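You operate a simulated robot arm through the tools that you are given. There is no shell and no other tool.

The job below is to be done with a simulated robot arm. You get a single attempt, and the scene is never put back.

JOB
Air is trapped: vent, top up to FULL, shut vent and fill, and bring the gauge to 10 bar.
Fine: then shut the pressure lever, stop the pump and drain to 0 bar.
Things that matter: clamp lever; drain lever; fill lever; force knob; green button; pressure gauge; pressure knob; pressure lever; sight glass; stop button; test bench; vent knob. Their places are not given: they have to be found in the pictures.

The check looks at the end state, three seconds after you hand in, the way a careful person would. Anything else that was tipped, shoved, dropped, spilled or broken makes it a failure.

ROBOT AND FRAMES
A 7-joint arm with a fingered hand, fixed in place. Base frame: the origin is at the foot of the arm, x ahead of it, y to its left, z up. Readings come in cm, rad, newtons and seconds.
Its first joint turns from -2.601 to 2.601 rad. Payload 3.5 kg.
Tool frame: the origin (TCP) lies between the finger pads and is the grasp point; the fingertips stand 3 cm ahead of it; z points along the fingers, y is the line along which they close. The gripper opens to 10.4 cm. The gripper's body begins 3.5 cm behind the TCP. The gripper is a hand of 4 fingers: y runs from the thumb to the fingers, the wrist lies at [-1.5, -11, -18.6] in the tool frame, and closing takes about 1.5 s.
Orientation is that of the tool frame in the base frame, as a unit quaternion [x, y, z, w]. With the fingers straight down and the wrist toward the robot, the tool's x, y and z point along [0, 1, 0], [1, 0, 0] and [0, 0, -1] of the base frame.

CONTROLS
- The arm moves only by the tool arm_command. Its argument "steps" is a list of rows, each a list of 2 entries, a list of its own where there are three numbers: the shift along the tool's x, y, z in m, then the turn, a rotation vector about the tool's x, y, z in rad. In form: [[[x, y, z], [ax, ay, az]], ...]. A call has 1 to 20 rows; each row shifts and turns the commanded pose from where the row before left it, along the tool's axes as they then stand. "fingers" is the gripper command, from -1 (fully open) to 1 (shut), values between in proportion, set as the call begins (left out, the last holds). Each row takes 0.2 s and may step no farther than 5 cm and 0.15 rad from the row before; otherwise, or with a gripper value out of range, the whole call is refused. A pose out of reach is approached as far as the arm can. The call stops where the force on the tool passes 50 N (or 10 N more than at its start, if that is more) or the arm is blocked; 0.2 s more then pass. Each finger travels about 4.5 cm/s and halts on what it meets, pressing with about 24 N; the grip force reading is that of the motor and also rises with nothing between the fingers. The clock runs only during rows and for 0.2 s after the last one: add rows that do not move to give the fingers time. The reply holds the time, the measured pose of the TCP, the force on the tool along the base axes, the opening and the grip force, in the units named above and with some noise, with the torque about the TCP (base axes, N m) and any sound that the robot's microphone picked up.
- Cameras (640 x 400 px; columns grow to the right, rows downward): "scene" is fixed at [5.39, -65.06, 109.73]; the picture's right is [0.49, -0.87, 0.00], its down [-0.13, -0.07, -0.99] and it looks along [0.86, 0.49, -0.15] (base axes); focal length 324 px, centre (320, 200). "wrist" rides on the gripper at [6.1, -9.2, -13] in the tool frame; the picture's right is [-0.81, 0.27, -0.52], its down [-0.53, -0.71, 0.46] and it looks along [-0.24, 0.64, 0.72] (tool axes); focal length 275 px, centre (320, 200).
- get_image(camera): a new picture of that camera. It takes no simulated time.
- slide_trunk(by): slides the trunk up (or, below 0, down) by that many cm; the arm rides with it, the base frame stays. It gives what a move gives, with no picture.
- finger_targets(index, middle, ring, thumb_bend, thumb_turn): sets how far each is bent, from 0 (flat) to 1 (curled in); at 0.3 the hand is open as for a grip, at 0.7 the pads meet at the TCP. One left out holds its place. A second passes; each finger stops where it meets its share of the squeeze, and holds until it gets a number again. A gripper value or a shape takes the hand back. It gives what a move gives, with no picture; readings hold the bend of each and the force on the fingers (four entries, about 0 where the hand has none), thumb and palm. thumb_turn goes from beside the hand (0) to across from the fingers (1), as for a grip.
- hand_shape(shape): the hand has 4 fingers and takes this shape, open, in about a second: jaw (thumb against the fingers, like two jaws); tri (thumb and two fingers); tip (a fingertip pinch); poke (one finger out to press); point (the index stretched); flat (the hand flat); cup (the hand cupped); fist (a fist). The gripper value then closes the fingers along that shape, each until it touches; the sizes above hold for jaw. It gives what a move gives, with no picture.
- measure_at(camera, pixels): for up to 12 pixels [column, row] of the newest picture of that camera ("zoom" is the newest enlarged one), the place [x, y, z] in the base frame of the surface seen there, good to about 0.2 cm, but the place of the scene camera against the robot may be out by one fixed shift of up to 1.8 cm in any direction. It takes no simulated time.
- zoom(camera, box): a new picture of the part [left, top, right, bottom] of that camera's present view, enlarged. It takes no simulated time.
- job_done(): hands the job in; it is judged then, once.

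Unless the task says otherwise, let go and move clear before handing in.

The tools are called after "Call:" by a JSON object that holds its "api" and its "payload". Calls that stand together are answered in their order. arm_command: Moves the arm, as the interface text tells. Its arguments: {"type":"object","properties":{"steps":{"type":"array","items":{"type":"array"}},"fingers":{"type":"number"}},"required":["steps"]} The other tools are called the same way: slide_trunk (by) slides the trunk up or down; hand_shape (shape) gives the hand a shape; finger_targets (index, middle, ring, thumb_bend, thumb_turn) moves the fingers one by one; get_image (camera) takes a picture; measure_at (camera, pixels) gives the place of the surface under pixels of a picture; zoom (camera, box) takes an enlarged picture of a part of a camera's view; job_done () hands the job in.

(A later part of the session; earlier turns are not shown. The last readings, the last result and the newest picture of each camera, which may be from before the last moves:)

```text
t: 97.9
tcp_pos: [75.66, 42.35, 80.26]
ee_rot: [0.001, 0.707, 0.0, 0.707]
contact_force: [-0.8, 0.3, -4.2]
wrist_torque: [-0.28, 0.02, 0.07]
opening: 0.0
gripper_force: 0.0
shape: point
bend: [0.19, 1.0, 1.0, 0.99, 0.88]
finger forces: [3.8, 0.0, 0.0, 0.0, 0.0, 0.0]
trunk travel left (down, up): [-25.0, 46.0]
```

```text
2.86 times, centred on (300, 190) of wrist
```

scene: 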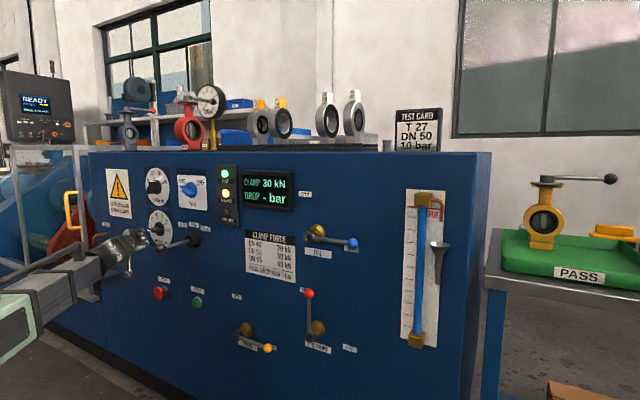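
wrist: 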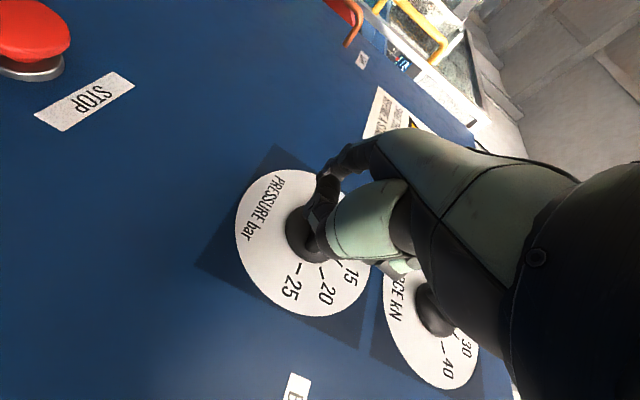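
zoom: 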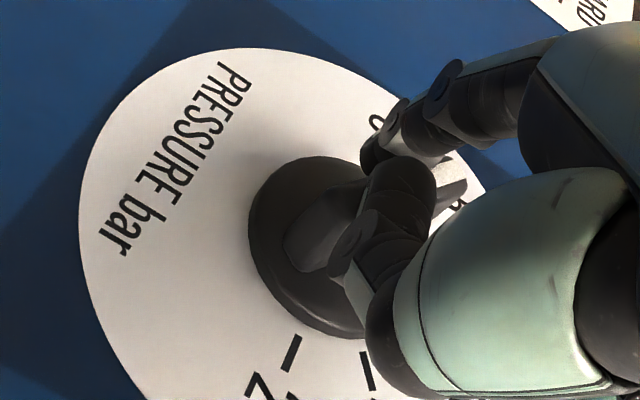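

The knob resists now (4 N) and the gauge stays at 5, so it seems to have detents. I'll push a bit further in small steps.

Call:
{"api": "arm_command", "payload": {"steps": [[[-0.0015, 0.0001, 0], [0, 0, 0]], [[-0.0015, 0, 0], [0, 0, 0]], [[0, 0, 0], [0, 0, 0]]]}}

Call:
{"api": "zoom", "payload": {"camera": "scene", "box": [176, 75, 240, 115]}}

Call:
{"api": "zoom", "payload": {"camera": "wrist", "box": [200, 120, 400, 260]}}

```text
t: 98.7
tcp_pos: [75.72, 42.24, 80.74]
ee_rot: [0.001, 0.707, 0.001, 0.707]
contact_force: [-0.9, 0.1, -0.4]
wrist_torque: [-0.02, 0.02, 0.07]
opening: 0.0
gripper_force: 0.0
shape: point
bend: [0.19, 1.0, 1.0, 0.99, 0.88]
finger forces: [1.6, 0.0, 0.0, 0.0, 0.0, 0.0]
trunk travel left (down, up): [-25.0, 46.0]
```

```text
10.00 times, centred on (208, 95) of scene
```

zoom: 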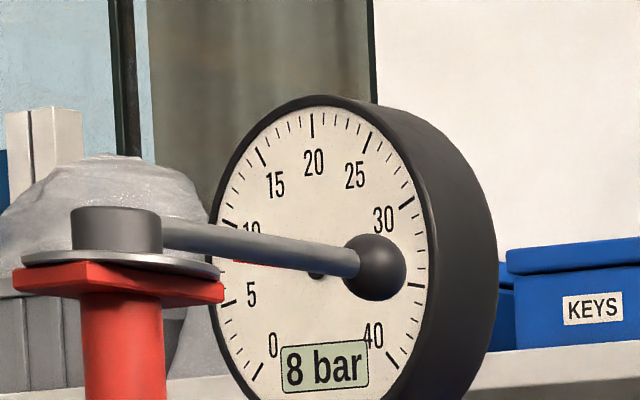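

```text
2.86 times, centred on (300, 190) of wrist
```

zoom: 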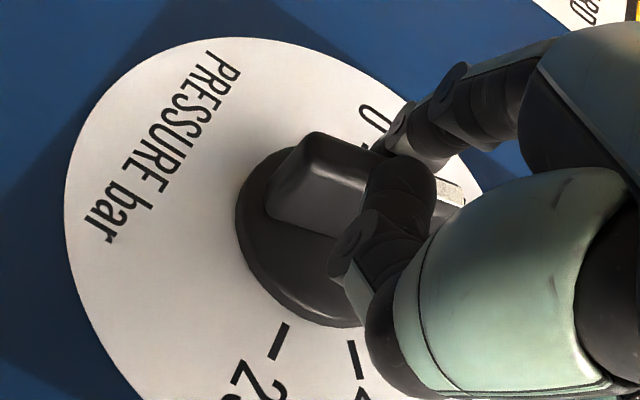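

It snapped on and the gauge is passing 8 bar. I'll hold and let it settle.

Call:
{"api": "arm_command", "payload": {"steps": [[[0, 0, 0], [0, 0, 0]], [[0, 0, 0], [0, 0, 0]], [[0, 0, 0], [0, 0, 0]], [[0, 0, 0], [0, 0, 0]], [[0, 0, 0], [0, 0, 0]], [[0, 0, 0], [0, 0, 0]], [[0, 0, 0], [0, 0, 0]], [[0, 0, 0], [0, 0, 0]]]}}

Call:
{"api": "zoom", "payload": {"camera": "scene", "box": [176, 75, 240, 115]}}

Call:
{"api": "zoom", "payload": {"camera": "scene", "box": [110, 200, 206, 260]}}

Call:
{"api": "zoom", "payload": {"camera": "wrist", "box": [200, 120, 400, 260]}}

```text
t: 100.5
tcp_pos: [75.58, 42.41, 80.58]
ee_rot: [0.0, 0.707, 0.001, 0.707]
contact_force: [-1.1, 0.1, 0.5]
wrist_torque: [0.03, 0.01, 0.07]
opening: 0.01
gripper_force: 0.1
shape: point
bend: [0.19, 1.0, 1.0, 0.99, 0.88]
finger forces: [1.1, 0.0, 0.0, 0.0, 0.0, 0.0]
trunk travel left (down, up): [-25.0, 46.0]
```

```text
10.00 times, centred on (208, 95) of scene
```

zoom: 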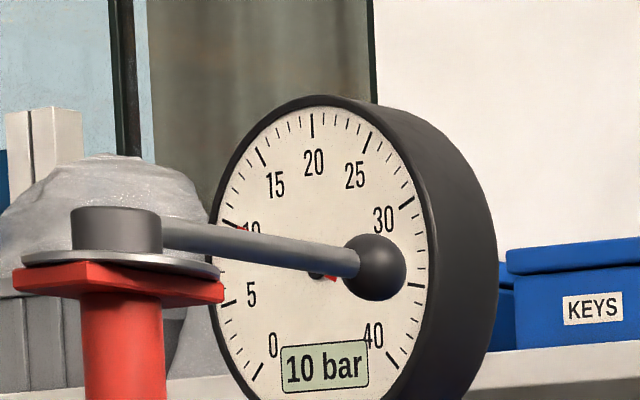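

```text
6.67 times, centred on (158, 230) of scene
```

zoom: 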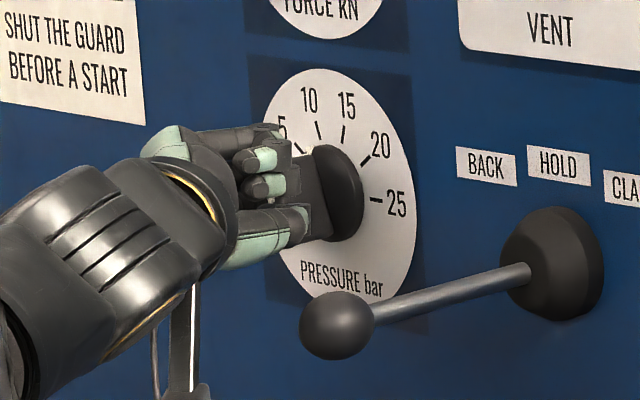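

```text
2.86 times, centred on (300, 190) of wrist
```

zoom: 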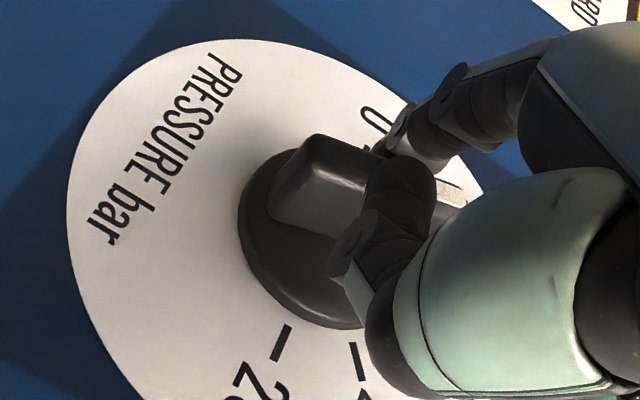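

The gauge reads 10 bar and the knob has clicked into the 10 detent. I'll ease off, withdraw, and confirm the reading holds.

Call:
{"api": "arm_command", "payload": {"steps": [[[0.006, 0, 0], [0, 0, 0]], [[0, 0, -0.03], [0, 0, 0]], [[0, 0, -0.04], [0, 0, 0]], [[0, 0, -0.025], [0, 0, 0]], [[-0.04, 0, 0], [0, 0, 0]], [[-0.04, 0, 0], [0, 0, 0]], [[-0.04, 0, 0], [0, 0, 0]], [[0, 0, 0], [0, 0, 0]]]}}

Call:
{"api": "get_image", "payload": {"camera": "wrist"}}

Call:
{"api": "zoom", "payload": {"camera": "scene", "box": [176, 75, 240, 115]}}

Call:
{"api": "zoom", "payload": {"camera": "scene", "box": [110, 155, 302, 275]}}

```text
t: 102.3
tcp_pos: [66.2, 42.62, 92.3]
ee_rot: [0.0, 0.708, -0.001, 0.707]
contact_force: [-0.4, 0.6, 0.2]
wrist_torque: [0.02, -0.01, -0.01]
opening: 0.01
gripper_force: 0.1
shape: point
bend: [0.2, 1.0, 1.0, 0.99, 0.88]
finger forces: [0.0, 0.1, 0.1, 0.0, 0.0, 0.0]
trunk travel left (down, up): [-25.0, 46.0]
```

```text
taken
```

wrist: 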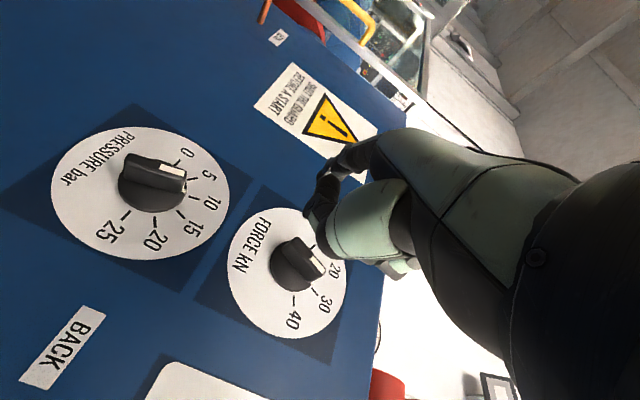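

```text
10.00 times, centred on (208, 95) of scene
```

zoom: 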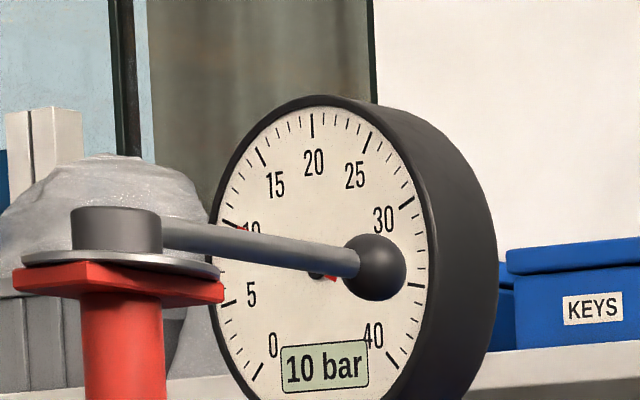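

```text
3.33 times, centred on (206, 215) of scene
```

zoom: 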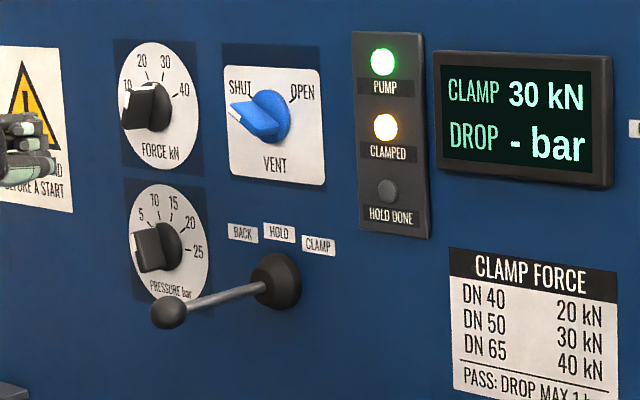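

10 bar holds steady with the knob at 10 and the pump and clamp lamps lit. I'll travel right at z=92 to the pressure lever and lower the trunk.

Call:
{"api": "arm_command", "payload": {"steps": [[[0, -0.0432, 0], [0, 0, 0]], [[0, -0.0432, 0], [0, 0, 0]], [[0, -0.0432, 0], [0, 0, 0]], [[0, -0.0432, 0], [0, 0, 0]], [[0, -0.0432, 0], [0, 0, 0]], [[0, -0.0432, 0], [0, 0, 0]], [[0, -0.0432, 0], [0, 0, 0]], [[0, -0.0432, 0], [0, 0, 0]], [[0, -0.0432, 0], [0, 0, 0]], [[0, -0.0432, 0], [0, 0, 0]], [[0, -0.0432, 0], [0, 0, 0]], [[0, -0.0432, 0], [0, 0, 0]], [[0, -0.0432, 0], [0, 0, 0]], [[0, -0.0432, 0], [0, 0, 0]], [[0, -0.0432, 0], [0, 0, 0]], [[0, -0.0432, 0], [0, 0, 0]], [[0, 0, 0], [0, 0, 0]]]}}

Call:
{"api": "slide_trunk", "payload": {"by": -25}}

Call:
{"api": "get_image", "payload": {"camera": "wrist"}}

Call:
{"api": "get_image", "payload": {"camera": "scene"}}

```text
t: 105.9
tcp_pos: [66.19, -26.91, 91.92]
ee_rot: [0.0, 0.707, 0.001, 0.707]
contact_force: [0.3, -1.0, 0.5]
wrist_torque: [0.01, 0.04, 0.03]
opening: 0.0
gripper_force: 0.1
shape: point
bend: [0.2, 1.0, 1.0, 0.99, 0.88]
finger forces: [0.0, 0.1, 0.0, 0.0, 0.0, 0.0]
trunk travel left (down, up): [-25.0, 46.0]
```

```text
t: 108.5
tcp_pos: [66.19, -26.88, 66.96]
ee_rot: [0.0, 0.707, 0.0, 0.707]
contact_force: [-1.0, -0.5, -0.1]
wrist_torque: [-0.02, 0.05, 0.01]
opening: 0.01
gripper_force: 0.0
shape: point
bend: [0.2, 1.0, 1.0, 0.99, 0.88]
finger forces: [0.0, 0.1, 0.0, 0.1, 0.1, 0.1]
trunk travel left (down, up): [0.0, 71.0]
```

```text
taken
```

wrist: 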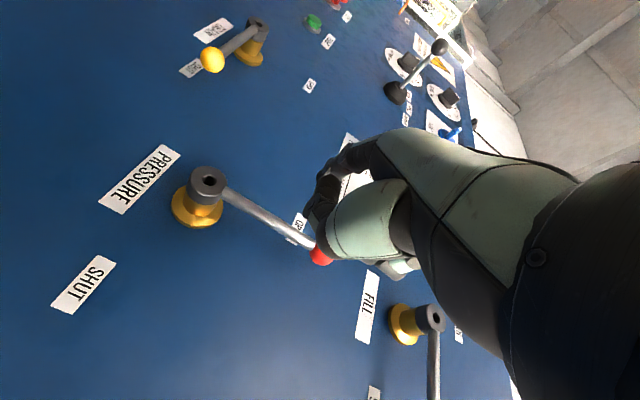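

```text
taken
```

scene: 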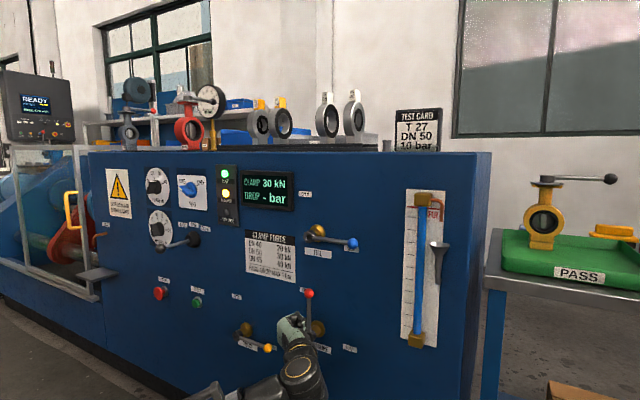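

The pressure lever upright is seen in the wrist view (hub (208,178), ball (320,257)). I'll measure it before going in on its left side.

Call:
{"api": "measure_at", "payload": {"camera": "wrist", "pixels": [[208, 177], [240, 200], [265, 217], [290, 233], [319, 256], [212, 58], [235, 43], [258, 25]]}}

Call:
{"api": "arm_command", "payload": {"steps": [[[-0.011, 0.0115, 0], [0, 0, 0]], [[-0.011, 0, 0.02], [0, 0, 0]], [[0, 0, 0.01], [0, 0, 0]], [[0, 0, 0], [0, 0, 0]]]}}

Call:
{"api": "zoom", "payload": {"camera": "wrist", "box": [200, 120, 400, 260]}}

Call:
{"api": "zoom", "payload": {"camera": "scene", "box": [240, 270, 400, 370]}}

```text
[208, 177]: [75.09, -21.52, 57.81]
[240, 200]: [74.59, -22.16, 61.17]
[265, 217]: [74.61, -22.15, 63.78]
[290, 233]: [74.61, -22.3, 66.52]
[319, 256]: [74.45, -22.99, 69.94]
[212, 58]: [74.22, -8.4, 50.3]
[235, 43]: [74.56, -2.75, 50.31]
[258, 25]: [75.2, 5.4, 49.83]
```

```text
t: 109.5
tcp_pos: [69.18, -25.53, 69.41]
ee_rot: [0.0, 0.707, 0.0, 0.707]
contact_force: [-0.1, -0.9, -0.1]
wrist_torque: [0.01, 0.02, -0.02]
opening: 0.01
gripper_force: 0.1
shape: point
bend: [0.2, 1.0, 1.0, 0.99, 0.88]
finger forces: [0.0, 0.0, 0.1, 0.0, 0.0, 0.0]
trunk travel left (down, up): [0.0, 71.0]
```

```text
2.86 times, centred on (300, 190) of wrist
```

zoom: 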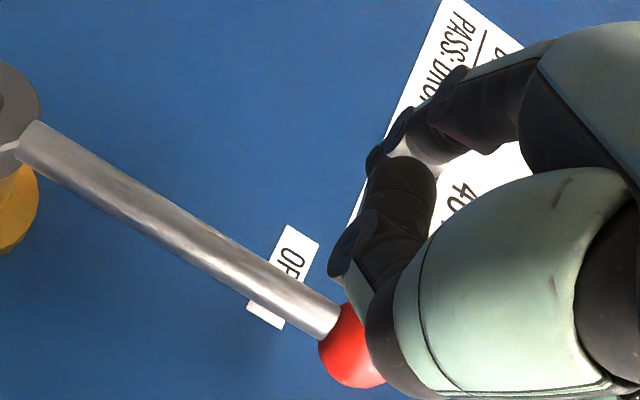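

```text
4.00 times, centred on (320, 320) of scene
```

zoom: 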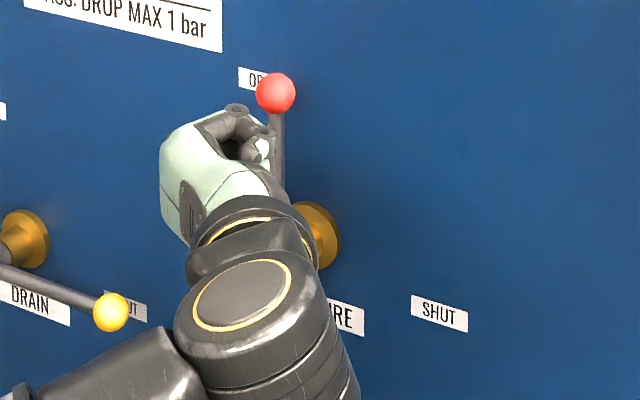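

The bar is at Y≈-21.7 and the index sits 1.7 cm to its left. I'll go forward 5 cm and start pushing it right.

Call:
{"api": "arm_command", "payload": {"steps": [[[0, 0, 0.025], [0, 0, 0]], [[0, 0, 0.025], [0, 0, 0]], [[0.002, -0.009, 0], [0, 0, 0]], [[0.002, -0.009, 0], [0, 0, 0]], [[-0.0005, -0.0099, 0], [0, 0, 0]], [[0.0005, -0.0099, 0], [0, 0, 0]], [[0.0016, -0.0098, 0], [0, 0, 0]], [[0.0025, -0.0095, 0], [0, 0, 0]]]}}

Call:
{"api": "zoom", "payload": {"camera": "wrist", "box": [200, 120, 400, 260]}}

Call:
{"api": "zoom", "payload": {"camera": "scene", "box": [240, 270, 400, 370]}}

```text
t: 111.3
tcp_pos: [74.12, -31.46, 68.36]
ee_rot: [0.0, 0.707, 0.0, 0.707]
contact_force: [0.3, 1.6, 0.3]
wrist_torque: [0.02, 0.01, 0.03]
opening: 0.02
gripper_force: 0.1
shape: point
bend: [0.19, 1.0, 1.0, 0.99, 0.88]
finger forces: [0.9, 0.0, 0.0, 0.0, 0.0, 0.0]
trunk travel left (down, up): [0.0, 71.0]
```

```text
2.86 times, centred on (300, 190) of wrist
```

zoom: 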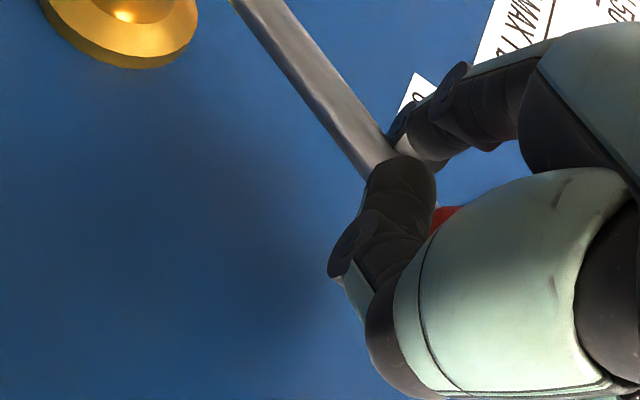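

```text
4.00 times, centred on (320, 320) of scene
```

zoom: 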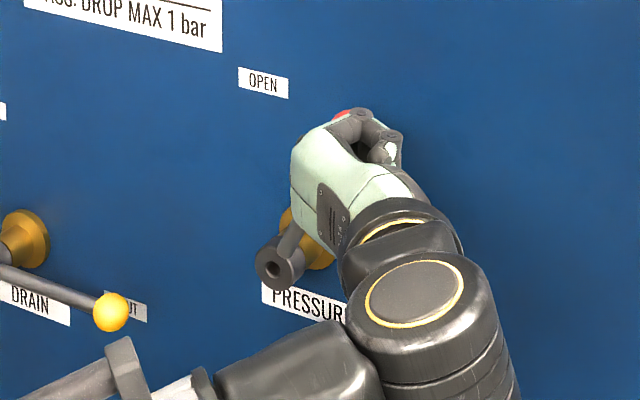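

The lever is swinging right with ~1 N. I'll continue down the arc.

Call:
{"api": "arm_command", "payload": {"steps": [[[0.0036, -0.0093, 0], [0, 0, 0]], [[0.0045, -0.0088, 0], [0, 0, 0]], [[0.0054, -0.0083, 0], [0, 0, 0]], [[0.0062, -0.0077, 0], [0, 0, 0]], [[0.007, -0.007, 0], [0, 0, 0]], [[0.0077, -0.0062, 0], [0, 0, 0]], [[0.0083, -0.0054, 0], [0, 0, 0]], [[0.0088, -0.0045, 0], [0, 0, 0]], [[0.0093, -0.0036, 0], [0, 0, 0]]]}}

Call:
{"api": "zoom", "payload": {"camera": "wrist", "box": [200, 120, 400, 260]}}

Call:
{"api": "zoom", "payload": {"camera": "scene", "box": [260, 280, 420, 380]}}

```text
t: 113.3
tcp_pos: [74.13, -37.47, 62.41]
ee_rot: [0.0, 0.707, -0.001, 0.707]
contact_force: [-4.1, 4.7, 0.2]
wrist_torque: [0.24, -0.02, 0.15]
opening: 9.61
gripper_force: 0.1
shape: point
bend: [0.17, 1.0, 1.0, 1.0, 0.86]
finger forces: [5.9, 0.0, 0.0, 0.0, 6.6, 0.0]
trunk travel left (down, up): [0.0, 71.0]
```

```text
2.86 times, centred on (300, 190) of wrist
```

zoom: 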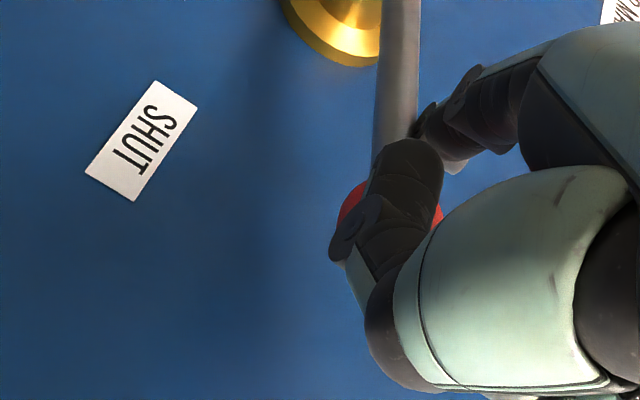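

```text
4.00 times, centred on (340, 330) of scene
```

zoom: 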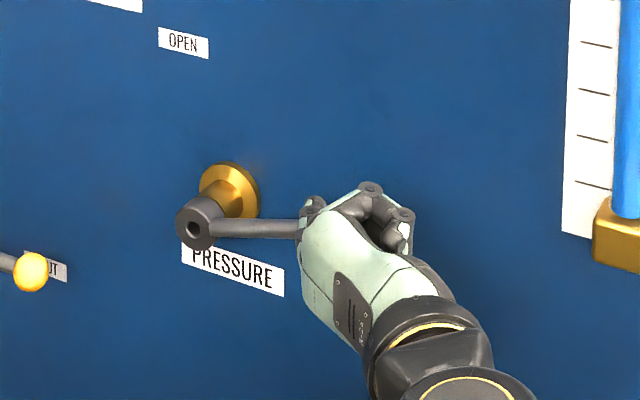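

The thumb has met the red ball from below/front (6.6 N against the index's 5.9 N), so the lever is pinched at about 12° short of SHUT. I'll back straight out, shift toward the hub so the thumb clears the ball, and re-enter slightly shallower.

Call:
{"api": "arm_command", "payload": {"steps": [[[0, 0, -0.03], [0, 0, 0]], [[0, 0, -0.01], [0, 0, 0]], [[-0.008, 0.026, 0], [0, 0, 0]], [[0, 0, 0], [0, 0, 0]]]}}

Call:
{"api": "get_image", "payload": {"camera": "wrist"}}

Call:
{"api": "zoom", "payload": {"camera": "wrist", "box": [200, 120, 400, 260]}}

Call:
{"api": "zoom", "payload": {"camera": "scene", "box": [260, 280, 420, 380]}}

```text
t: 114.3
tcp_pos: [70.09, -34.75, 62.99]
ee_rot: [-0.001, 0.707, 0.0, 0.707]
contact_force: [-0.8, -0.4, 0.5]
wrist_torque: [0.0, -0.02, 0.0]
opening: 0.0
gripper_force: 0.0
shape: point
bend: [0.2, 1.0, 1.0, 0.99, 0.87]
finger forces: [0.0, 0.1, 0.0, 0.0, 0.0, 0.0]
trunk travel left (down, up): [0.0, 71.0]
```

```text
taken
```

wrist: 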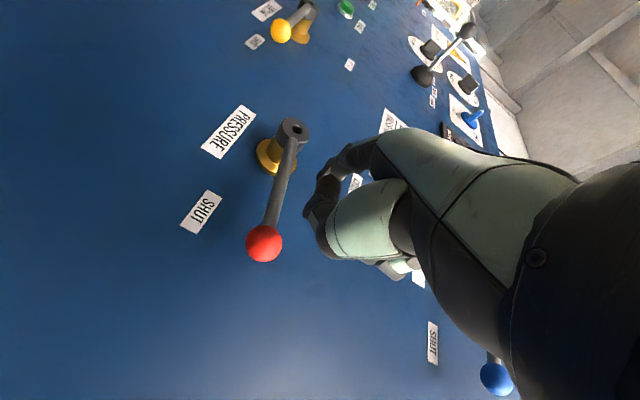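

```text
2.86 times, centred on (300, 190) of wrist
```

zoom: 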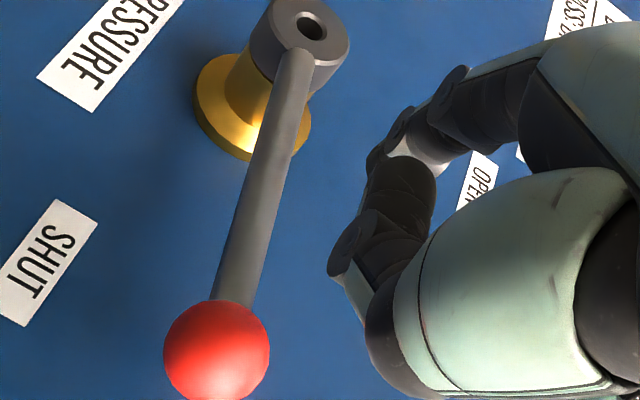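

```text
4.00 times, centred on (340, 330) of scene
```

zoom: 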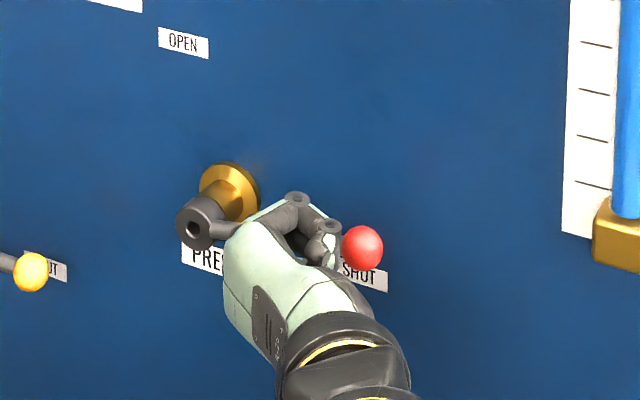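

The lever stayed put about 10° above SHUT. I'll measure the ball, bar and the thumb's location in this view.

Call:
{"api": "measure_at", "payload": {"camera": "wrist", "pixels": [[264, 243], [275, 200], [284, 165], [291, 132], [340, 185], [332, 195], [325, 205], [318, 212], [345, 180], [330, 172], [335, 166]]}}

```text
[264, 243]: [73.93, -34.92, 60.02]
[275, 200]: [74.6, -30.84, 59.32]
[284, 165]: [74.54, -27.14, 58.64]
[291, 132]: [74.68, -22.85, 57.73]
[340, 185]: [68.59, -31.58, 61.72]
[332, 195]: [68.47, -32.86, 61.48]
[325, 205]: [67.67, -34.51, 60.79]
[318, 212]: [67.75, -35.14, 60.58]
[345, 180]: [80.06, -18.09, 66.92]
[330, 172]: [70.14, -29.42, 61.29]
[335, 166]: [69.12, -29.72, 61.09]
```

The thumb tip sits 3.3 cm to the right of the index and only ~2 cm further back, which is why it met the ball; at r=6.5 cm it will clear. I'll go in 3.7 cm and press straight down.

Call:
{"api": "arm_command", "payload": {"steps": [[[0, 0, 0.02], [0, 0, 0]], [[0, 0, 0.017], [0, 0, 0]], [[0.006, 0, 0], [0, 0, 0]], [[0.006, 0, 0], [0, 0, 0]], [[0.006, 0, 0], [0, 0, 0]]]}}

Call:
{"api": "zoom", "payload": {"camera": "wrist", "box": [200, 120, 400, 260]}}

Call:
{"api": "zoom", "payload": {"camera": "scene", "box": [260, 280, 420, 380]}}

```text
t: 115.5
tcp_pos: [73.89, -34.85, 61.27]
ee_rot: [0.0, 0.707, -0.001, 0.707]
contact_force: [0.5, -0.3, -0.3]
wrist_torque: [0.02, -0.01, -0.03]
opening: 0.0
gripper_force: 0.1
shape: point
bend: [0.2, 1.0, 1.0, 0.99, 0.88]
finger forces: [0.1, 0.0, 0.1, 0.0, 0.0, 0.1]
trunk travel left (down, up): [0.0, 71.0]
```

```text
2.86 times, centred on (300, 190) of wrist
```

zoom: 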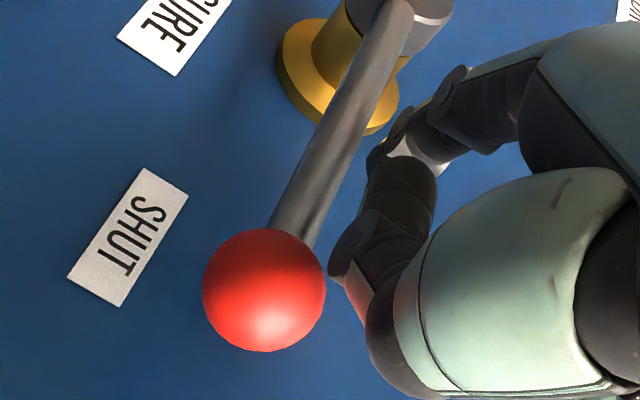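

```text
4.00 times, centred on (340, 330) of scene
```

zoom: 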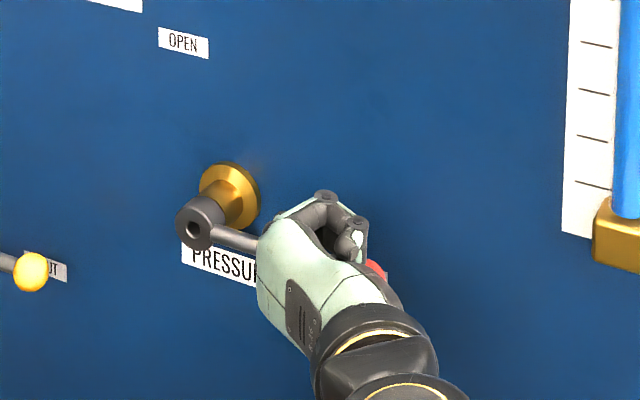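

The lever has been following the finger down (ball now near the SHUT label). I'll keep pressing until the stop shows in the force.

Call:
{"api": "arm_command", "payload": {"steps": [[[0.005, 0, 0], [0, 0, 0]], [[0.005, 0, 0], [0, 0, 0]], [[0.004, 0, 0], [0, 0, 0]]]}}

Call:
{"api": "zoom", "payload": {"camera": "wrist", "box": [200, 120, 400, 260]}}

Call:
{"api": "zoom", "payload": {"camera": "scene", "box": [260, 280, 420, 380]}}

```text
t: 116.3
tcp_pos: [73.94, -34.73, 60.05]
ee_rot: [0.001, 0.706, 0.0, 0.708]
contact_force: [0.8, 0.1, 7.0]
wrist_torque: [0.4, -0.07, -0.07]
opening: 9.6
gripper_force: 0.0
shape: point
bend: [0.2, 1.0, 1.0, 0.99, 0.88]
finger forces: [6.3, 0.0, 0.0, 0.1, 0.5, 0.0]
trunk travel left (down, up): [0.0, 71.0]
```

```text
2.86 times, centred on (300, 190) of wrist
```

zoom: 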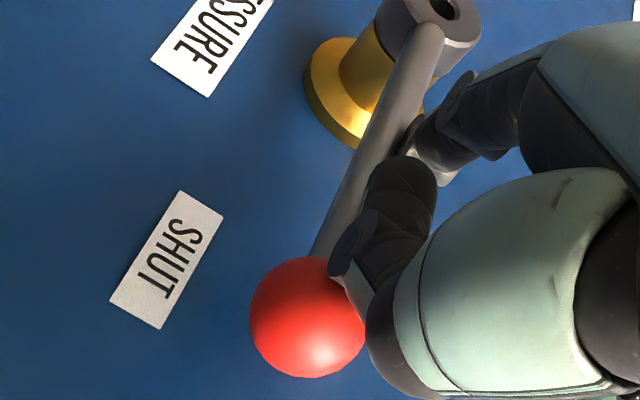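

```text
4.00 times, centred on (340, 330) of scene
```

zoom: 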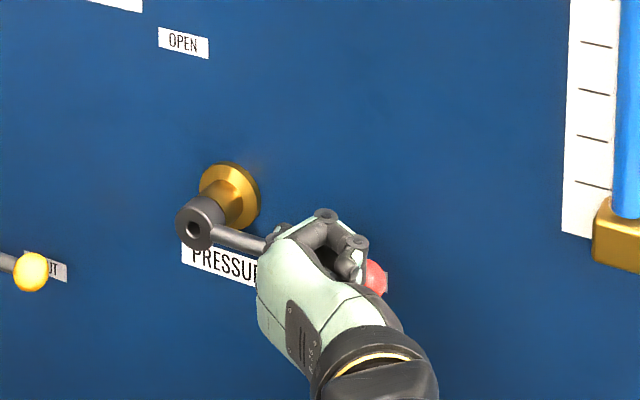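

Force is 7 N at the stop with the ball level with the SHUT label. One slight further press to confirm, then I'll back straight out and look.

Call:
{"api": "arm_command", "payload": {"steps": [[[0.003, 0, 0], [0, 0, 0]], [[0, 0, 0], [0, 0, 0]]]}}

Call:
{"api": "arm_command", "payload": {"steps": [[[-0.005, 0, 0], [0, 0, 0]], [[0, 0, -0.03], [0, 0, 0]], [[0, 0, -0.03], [0, 0, 0]], [[0, 0, -0.02], [0, 0, 0]], [[0, 0, 0], [0, 0, 0]]]}}

Call:
{"api": "get_image", "payload": {"camera": "wrist"}}

Call:
{"api": "zoom", "payload": {"camera": "scene", "box": [220, 275, 380, 375]}}

Call:
{"api": "zoom", "payload": {"camera": "scene", "box": [176, 75, 240, 115]}}

Call:
{"api": "zoom", "payload": {"camera": "scene", "box": [110, 155, 302, 275]}}

```text
t: 116.9
tcp_pos: [73.93, -34.82, 59.73]
ee_rot: [-0.001, 0.707, 0.001, 0.707]
contact_force: [-1.7, 1.3, 9.5]
wrist_torque: [0.58, -0.07, 0.03]
opening: 9.62
gripper_force: 0.0
shape: point
bend: [0.2, 1.0, 1.0, 0.99, 0.88]
finger forces: [8.9, 0.1, 0.0, 0.0, 1.9, 0.0]
trunk travel left (down, up): [0.0, 71.0]
```

```text
t: 118.1
tcp_pos: [65.78, -34.85, 60.01]
ee_rot: [0.0, 0.707, 0.0, 0.708]
contact_force: [0.5, -0.9, 0.5]
wrist_torque: [-0.01, 0.03, -0.01]
opening: 9.6
gripper_force: 0.1
shape: point
bend: [0.2, 1.0, 1.0, 0.99, 0.88]
finger forces: [0.0, 0.0, 0.0, 0.1, 0.0, 0.0]
trunk travel left (down, up): [0.0, 71.0]
```

```text
taken
```

wrist: 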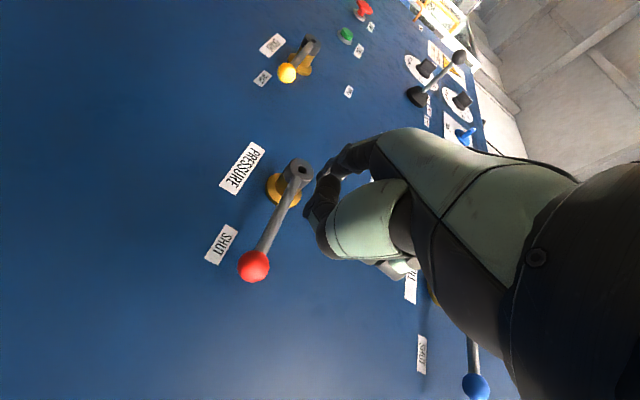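

```text
4.00 times, centred on (300, 325) of scene
```

zoom: 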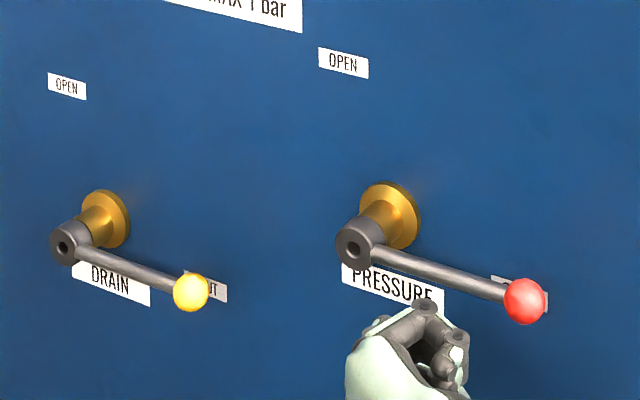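

```text
10.00 times, centred on (208, 95) of scene
```

zoom: 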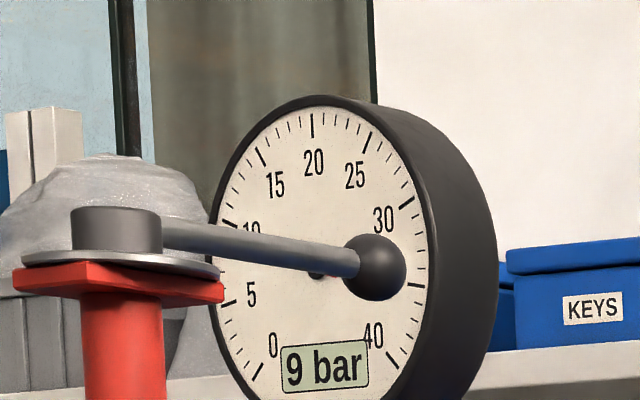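

```text
3.33 times, centred on (206, 215) of scene
```

zoom: 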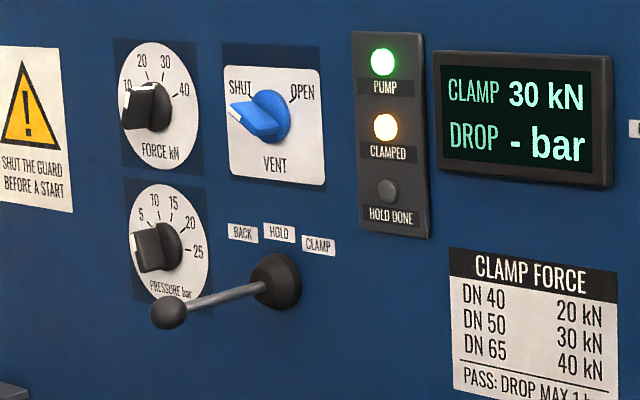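

The pressure lever is SHUT again; the gauge now reads 9 bar (slow drop, expected on hold). Next, the red STOP button at (76.7, 46, 54.2): I'll travel left at low height, well below the clamp lever.

Call:
{"api": "arm_command", "payload": {"steps": [[[0.011, 0.0436, 0], [0, 0, 0]], [[0.011, 0.0436, 0], [0, 0, 0]], [[0.011, 0.0436, 0], [0, 0, 0]], [[0.011, 0.0436, 0], [0, 0, 0]], [[0, 0.0436, 0], [0, 0, 0]], [[0, 0.0436, 0], [0, 0, 0]], [[0, 0.0436, 0], [0, 0, 0]], [[0, 0.0436, 0], [0, 0, 0]], [[0, 0.0436, 0], [0, 0, 0]], [[0, 0.0436, 0], [0, 0, 0]], [[0, 0.0436, 0], [0, 0, 0]], [[0, 0.0436, 0], [0, 0, 0]], [[0, 0.0436, 0], [0, 0, 0]], [[0, 0.0436, 0], [0, 0, 0]], [[0, 0.0436, 0], [0, 0, 0]], [[0, 0.0436, 0], [0, 0, 0]], [[0, 0.0436, 0], [0, 0, 0]], [[0, 0, 0], [0, 0, 0]]]}}

Call:
{"api": "get_image", "payload": {"camera": "wrist"}}

Call:
{"api": "get_image", "payload": {"camera": "scene"}}

Call:
{"api": "zoom", "payload": {"camera": "scene", "box": [110, 75, 302, 235]}}

```text
t: 121.9
tcp_pos: [66.29, 39.01, 55.63]
ee_rot: [0.0, 0.707, 0.0, 0.707]
contact_force: [-0.4, -0.7, 0.5]
wrist_torque: [-0.02, -0.01, -0.02]
opening: 9.59
gripper_force: 0.1
shape: point
bend: [0.2, 1.0, 1.0, 0.99, 0.88]
finger forces: [0.1, 0.1, 0.0, 0.0, 0.0, 0.0]
trunk travel left (down, up): [0.0, 71.0]
```

```text
taken
```

wrist: 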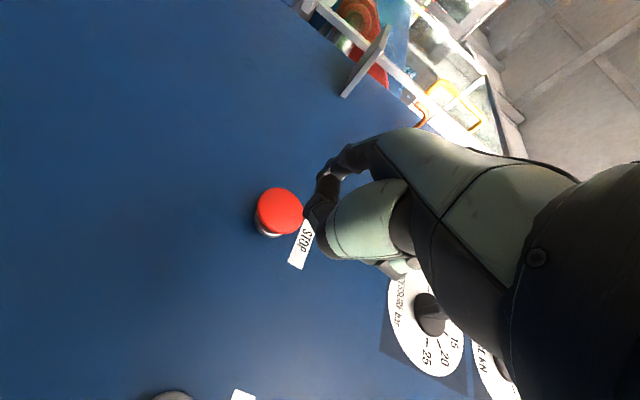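

```text
taken
```

scene: 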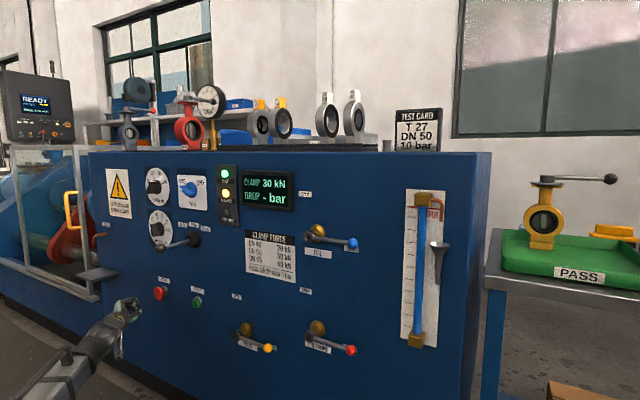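

```text
2.50 times, centred on (206, 155) of scene
```

zoom: 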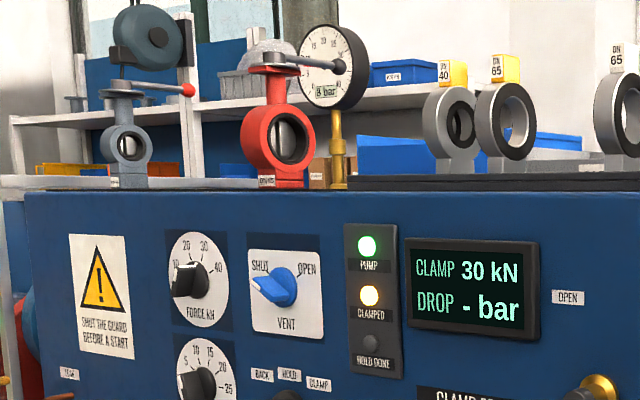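

The gauge is slowly falling (8 bar). I'll measure the red cap in this view and press it.

Call:
{"api": "measure_at", "payload": {"camera": "wrist", "pixels": [[279, 208], [265, 200], [295, 215], [285, 193], [272, 222]]}}

Call:
{"api": "arm_command", "payload": {"steps": [[[0, 0, 0.03], [0, 0, 0]], [[0, 0, 0.03], [0, 0, 0]], [[0, 0, 0], [0, 0, 0]]]}}

Call:
{"api": "zoom", "payload": {"camera": "wrist", "box": [240, 120, 400, 220]}}

```text
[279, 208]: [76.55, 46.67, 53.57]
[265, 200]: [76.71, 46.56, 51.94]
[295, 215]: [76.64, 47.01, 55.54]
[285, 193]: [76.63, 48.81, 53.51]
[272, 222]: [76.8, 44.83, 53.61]
```

```text
t: 122.7
tcp_pos: [72.01, 39.22, 55.79]
ee_rot: [0.0, 0.706, 0.0, 0.708]
contact_force: [-0.3, -0.4, 0.3]
wrist_torque: [0.02, 0.01, 0.04]
opening: 9.61
gripper_force: 0.0
shape: point
bend: [0.2, 1.0, 1.0, 0.99, 0.88]
finger forces: [0.1, 0.0, 0.1, 0.0, 0.0, 0.1]
trunk travel left (down, up): [0.0, 71.0]
```

```text
4.00 times, centred on (320, 170) of wrist
```

zoom: 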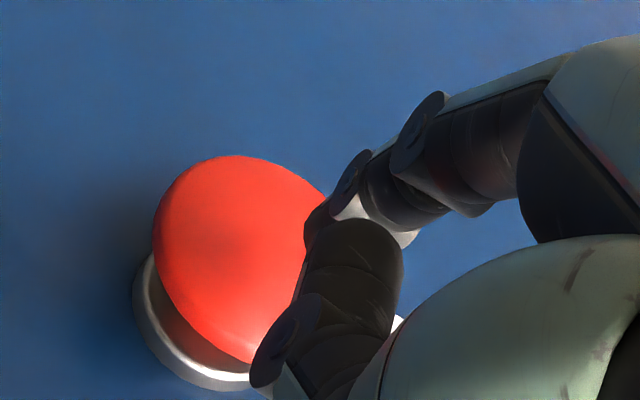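

Cap centre (76.6, 46.7, 53.7). I'll adjust 0.6 cm left and down and press forward gently until it clicks.

Call:
{"api": "arm_command", "payload": {"steps": [[[0.006, 0.006, 0.01], [0, 0, 0]], [[0, 0, 0.01], [0, 0, 0]], [[0, 0, 0.006], [0, 0, 0]], [[0, 0, 0.004], [0, 0, 0]]]}}

Call:
{"api": "zoom", "payload": {"camera": "scene", "box": [110, 155, 302, 275]}}

```text
t: 123.7
tcp_pos: [74.88, 39.79, 55.09]
ee_rot: [0.0, 0.707, 0.0, 0.707]
contact_force: [-5.4, -1.8, -0.6]
wrist_torque: [-0.02, 0.09, 0.32]
opening: 0.01
gripper_force: 0.1
shape: point
bend: [0.19, 1.0, 1.0, 0.99, 0.88]
finger forces: [5.3, 0.0, 0.0, 0.0, 0.0, 0.0]
trunk travel left (down, up): [0.0, 71.0]
heard: click
```

```text
3.33 times, centred on (206, 215) of scene
```

zoom: 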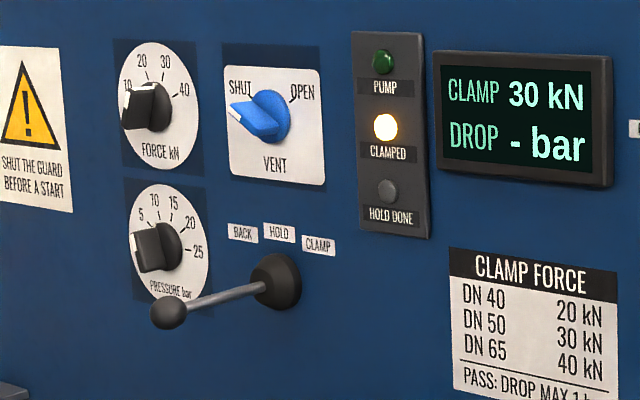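

Click heard and the PUMP lamp is out. I'll back off and travel right to the drain lever, stopping short for a measurement.

Call:
{"api": "arm_command", "payload": {"steps": [[[0, 0, -0.03], [0, 0, 0]], [[0, 0, -0.03], [0, 0, 0]], [[0, 0, -0.025], [0, 0, 0]], [[0, -0.044, 0], [0, 0, 0]], [[0, -0.044, 0], [0, 0, 0]], [[0, -0.044, 0], [0, 0, 0]], [[0, -0.044, 0], [0, 0, 0]], [[0, -0.044, 0], [0, 0, 0]], [[0, -0.044, 0], [0, 0, 0]], [[0, -0.044, 0], [0, 0, 0]], [[0, -0.044, 0], [0, 0, 0]], [[0, -0.044, 0], [0, 0, 0]], [[0, -0.044, 0], [0, 0, 0]], [[0, -0.044, 0], [0, 0, 0]], [[0, 0, 0], [0, 0, 0]]]}}

Call:
{"api": "get_image", "payload": {"camera": "wrist"}}

Call:
{"api": "get_image", "payload": {"camera": "scene"}}

```text
t: 126.9
tcp_pos: [66.39, -8.08, 54.81]
ee_rot: [0.001, 0.71, 0.0, 0.704]
contact_force: [-0.2, -0.1, 0.4]
wrist_torque: [-0.02, 0.01, 0.04]
opening: 0.0
gripper_force: 0.1
shape: point
bend: [0.2, 1.0, 1.0, 0.99, 0.88]
finger forces: [0.0, 0.0, 0.0, 0.0, 0.0, 0.0]
trunk travel left (down, up): [0.0, 71.0]
```

```text
taken
```

wrist: 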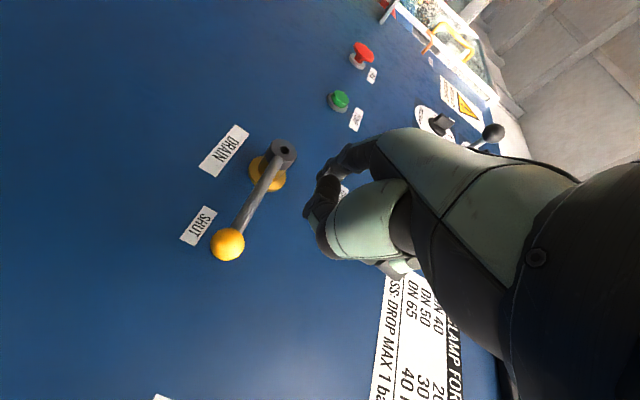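

```text
taken
```

scene: 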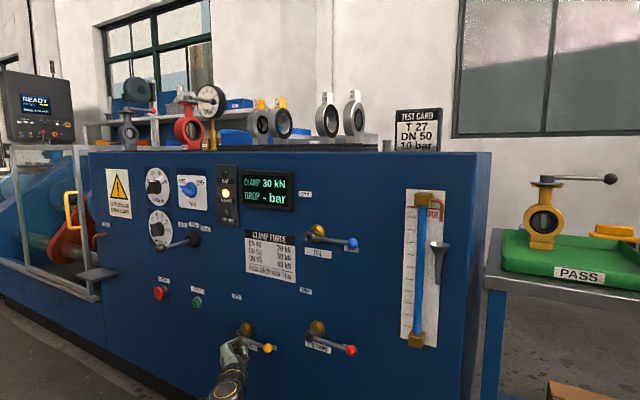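

The drain lever is in clear view (hub (283,150), ball (227,244)). I'll measure it and drop into position below its bar.

Call:
{"api": "measure_at", "payload": {"camera": "wrist", "pixels": [[227, 244], [222, 248], [243, 215], [252, 202], [262, 187], [272, 172], [284, 148], [224, 150], [198, 226]]}}

Call:
{"api": "arm_command", "payload": {"steps": [[[0.03, -0.012, 0], [0, -0.008, 0]], [[0.022, 0, 0], [0, 0, 0]], [[0, 0, 0.03], [0, 0, 0]], [[0, 0, 0], [0, 0, 0]]]}}

Call:
{"api": "get_image", "payload": {"camera": "wrist"}}

Call:
{"api": "zoom", "payload": {"camera": "wrist", "box": [200, 100, 400, 240]}}

Call:
{"api": "zoom", "payload": {"camera": "scene", "box": [200, 290, 360, 390]}}

```text
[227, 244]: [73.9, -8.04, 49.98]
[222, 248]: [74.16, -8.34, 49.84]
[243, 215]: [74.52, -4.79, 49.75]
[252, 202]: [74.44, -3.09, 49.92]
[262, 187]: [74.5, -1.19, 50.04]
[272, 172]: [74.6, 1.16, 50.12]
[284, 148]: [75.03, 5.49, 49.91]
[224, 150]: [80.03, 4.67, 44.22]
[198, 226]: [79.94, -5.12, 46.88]
```

```text
t: 127.9
tcp_pos: [69.36, -9.04, 55.53]
ee_rot: [0.001, 0.707, -0.001, 0.707]
contact_force: [-0.2, -0.3, -0.3]
wrist_torque: [-0.02, 0.01, -0.03]
opening: 0.04
gripper_force: 0.0
shape: point
bend: [0.2, 1.0, 1.0, 0.99, 0.88]
finger forces: [0.0, 0.0, 0.0, 0.0, 0.0, 0.0]
out of reach, approached as far as the arm can: row 1, 2, 3
trunk travel left (down, up): [0.0, 71.0]
```

```text
taken
```

wrist: 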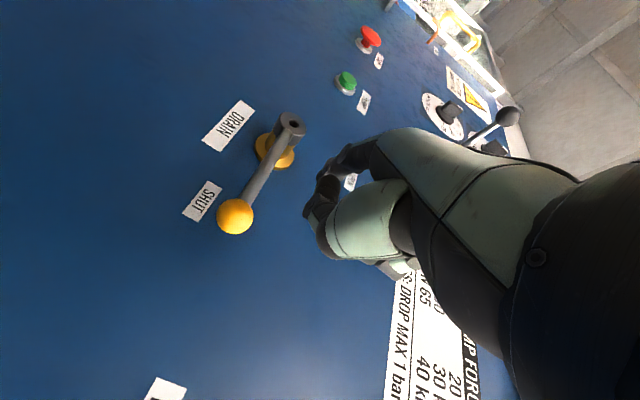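

```text
2.86 times, centred on (300, 170) of wrist
```

zoom: 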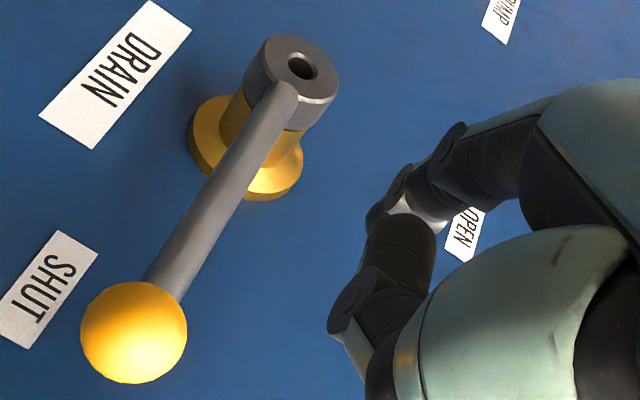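

```text
4.00 times, centred on (280, 340) of scene
```

zoom: 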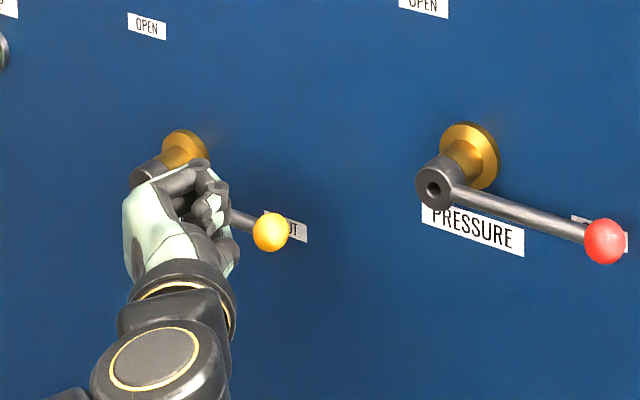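

The arm couldn't go below z≈55 this close in (rows 1–3 short). I'll try further out: shift right into the free gap between the drain ball and pressure hub, go forward, and lower there.

Call:
{"api": "arm_command", "payload": {"steps": [[[0, -0.037, 0], [0, 0, 0]], [[0, -0.037, 0], [0, 0, 0]], [[0, -0.03, 0], [0, 0, 0]], [[0, 0, 0.03], [0, 0, 0]], [[0.02, 0, 0], [0, 0, 0]], [[0.02, 0, 0], [0, 0, 0]], [[0.02, 0, 0], [0, 0, 0]], [[0, 0, 0], [0, 0, 0]]]}}

Call:
{"api": "zoom", "payload": {"camera": "scene", "box": [200, 290, 360, 390]}}

Call:
{"api": "get_image", "payload": {"camera": "wrist"}}

```text
t: 129.7
tcp_pos: [71.7, -18.91, 56.09]
ee_rot: [0.003, 0.711, 0.002, 0.703]
contact_force: [-0.7, -1.0, -0.4]
wrist_torque: [-0.01, 0.02, 0.0]
opening: 0.0
gripper_force: 0.1
shape: point
bend: [0.2, 1.0, 1.0, 0.99, 0.88]
finger forces: [0.1, 0.0, 0.0, 0.0, 0.0, 0.0]
out of reach, approached as far as the arm can: row 1, 2, 3, 5, 6, 7
trunk travel left (down, up): [0.0, 71.0]
```

```text
4.00 times, centred on (280, 340) of scene
```

zoom: 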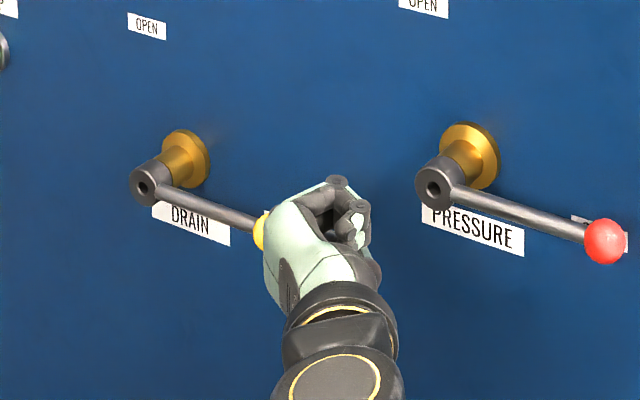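

```text
taken
```

wrist: 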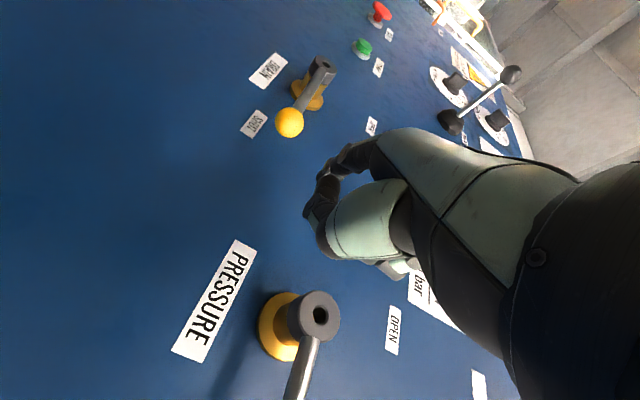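

Level orientation bottoms out at z≈56 here. I'll try pitching the hand ~17° downward, which lets the fingertip drop while the wrist stays high.

Call:
{"api": "arm_command", "payload": {"steps": [[[0, 0, -0.01], [0, 0.1, 0]], [[0, 0, -0.01], [0, 0.1, 0]], [[0, 0, 0], [0, 0.1, 0]], [[0.02, 0, 0], [0, 0, 0]], [[0.02, 0, 0], [0, 0, 0]], [[0.02, 0, 0], [0, 0, 0]], [[0, 0, 0], [0, 0, 0]]]}}

Call:
{"api": "get_image", "payload": {"camera": "scene"}}

```text
t: 131.3
tcp_pos: [68.17, -18.95, 50.42]
ee_rot: [0.0, 0.803, 0.0, 0.597]
contact_force: [-0.4, -0.3, 0.7]
wrist_torque: [-0.03, 0.03, 0.02]
opening: 0.0
gripper_force: 0.0
shape: point
bend: [0.2, 1.0, 1.0, 0.99, 0.88]
finger forces: [0.1, 0.0, 0.0, 0.0, 0.0, 0.0]
trunk travel left (down, up): [0.0, 71.0]
```

```text
taken
```

scene: 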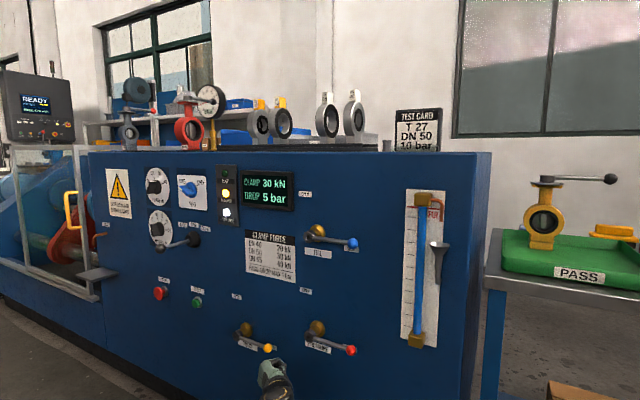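

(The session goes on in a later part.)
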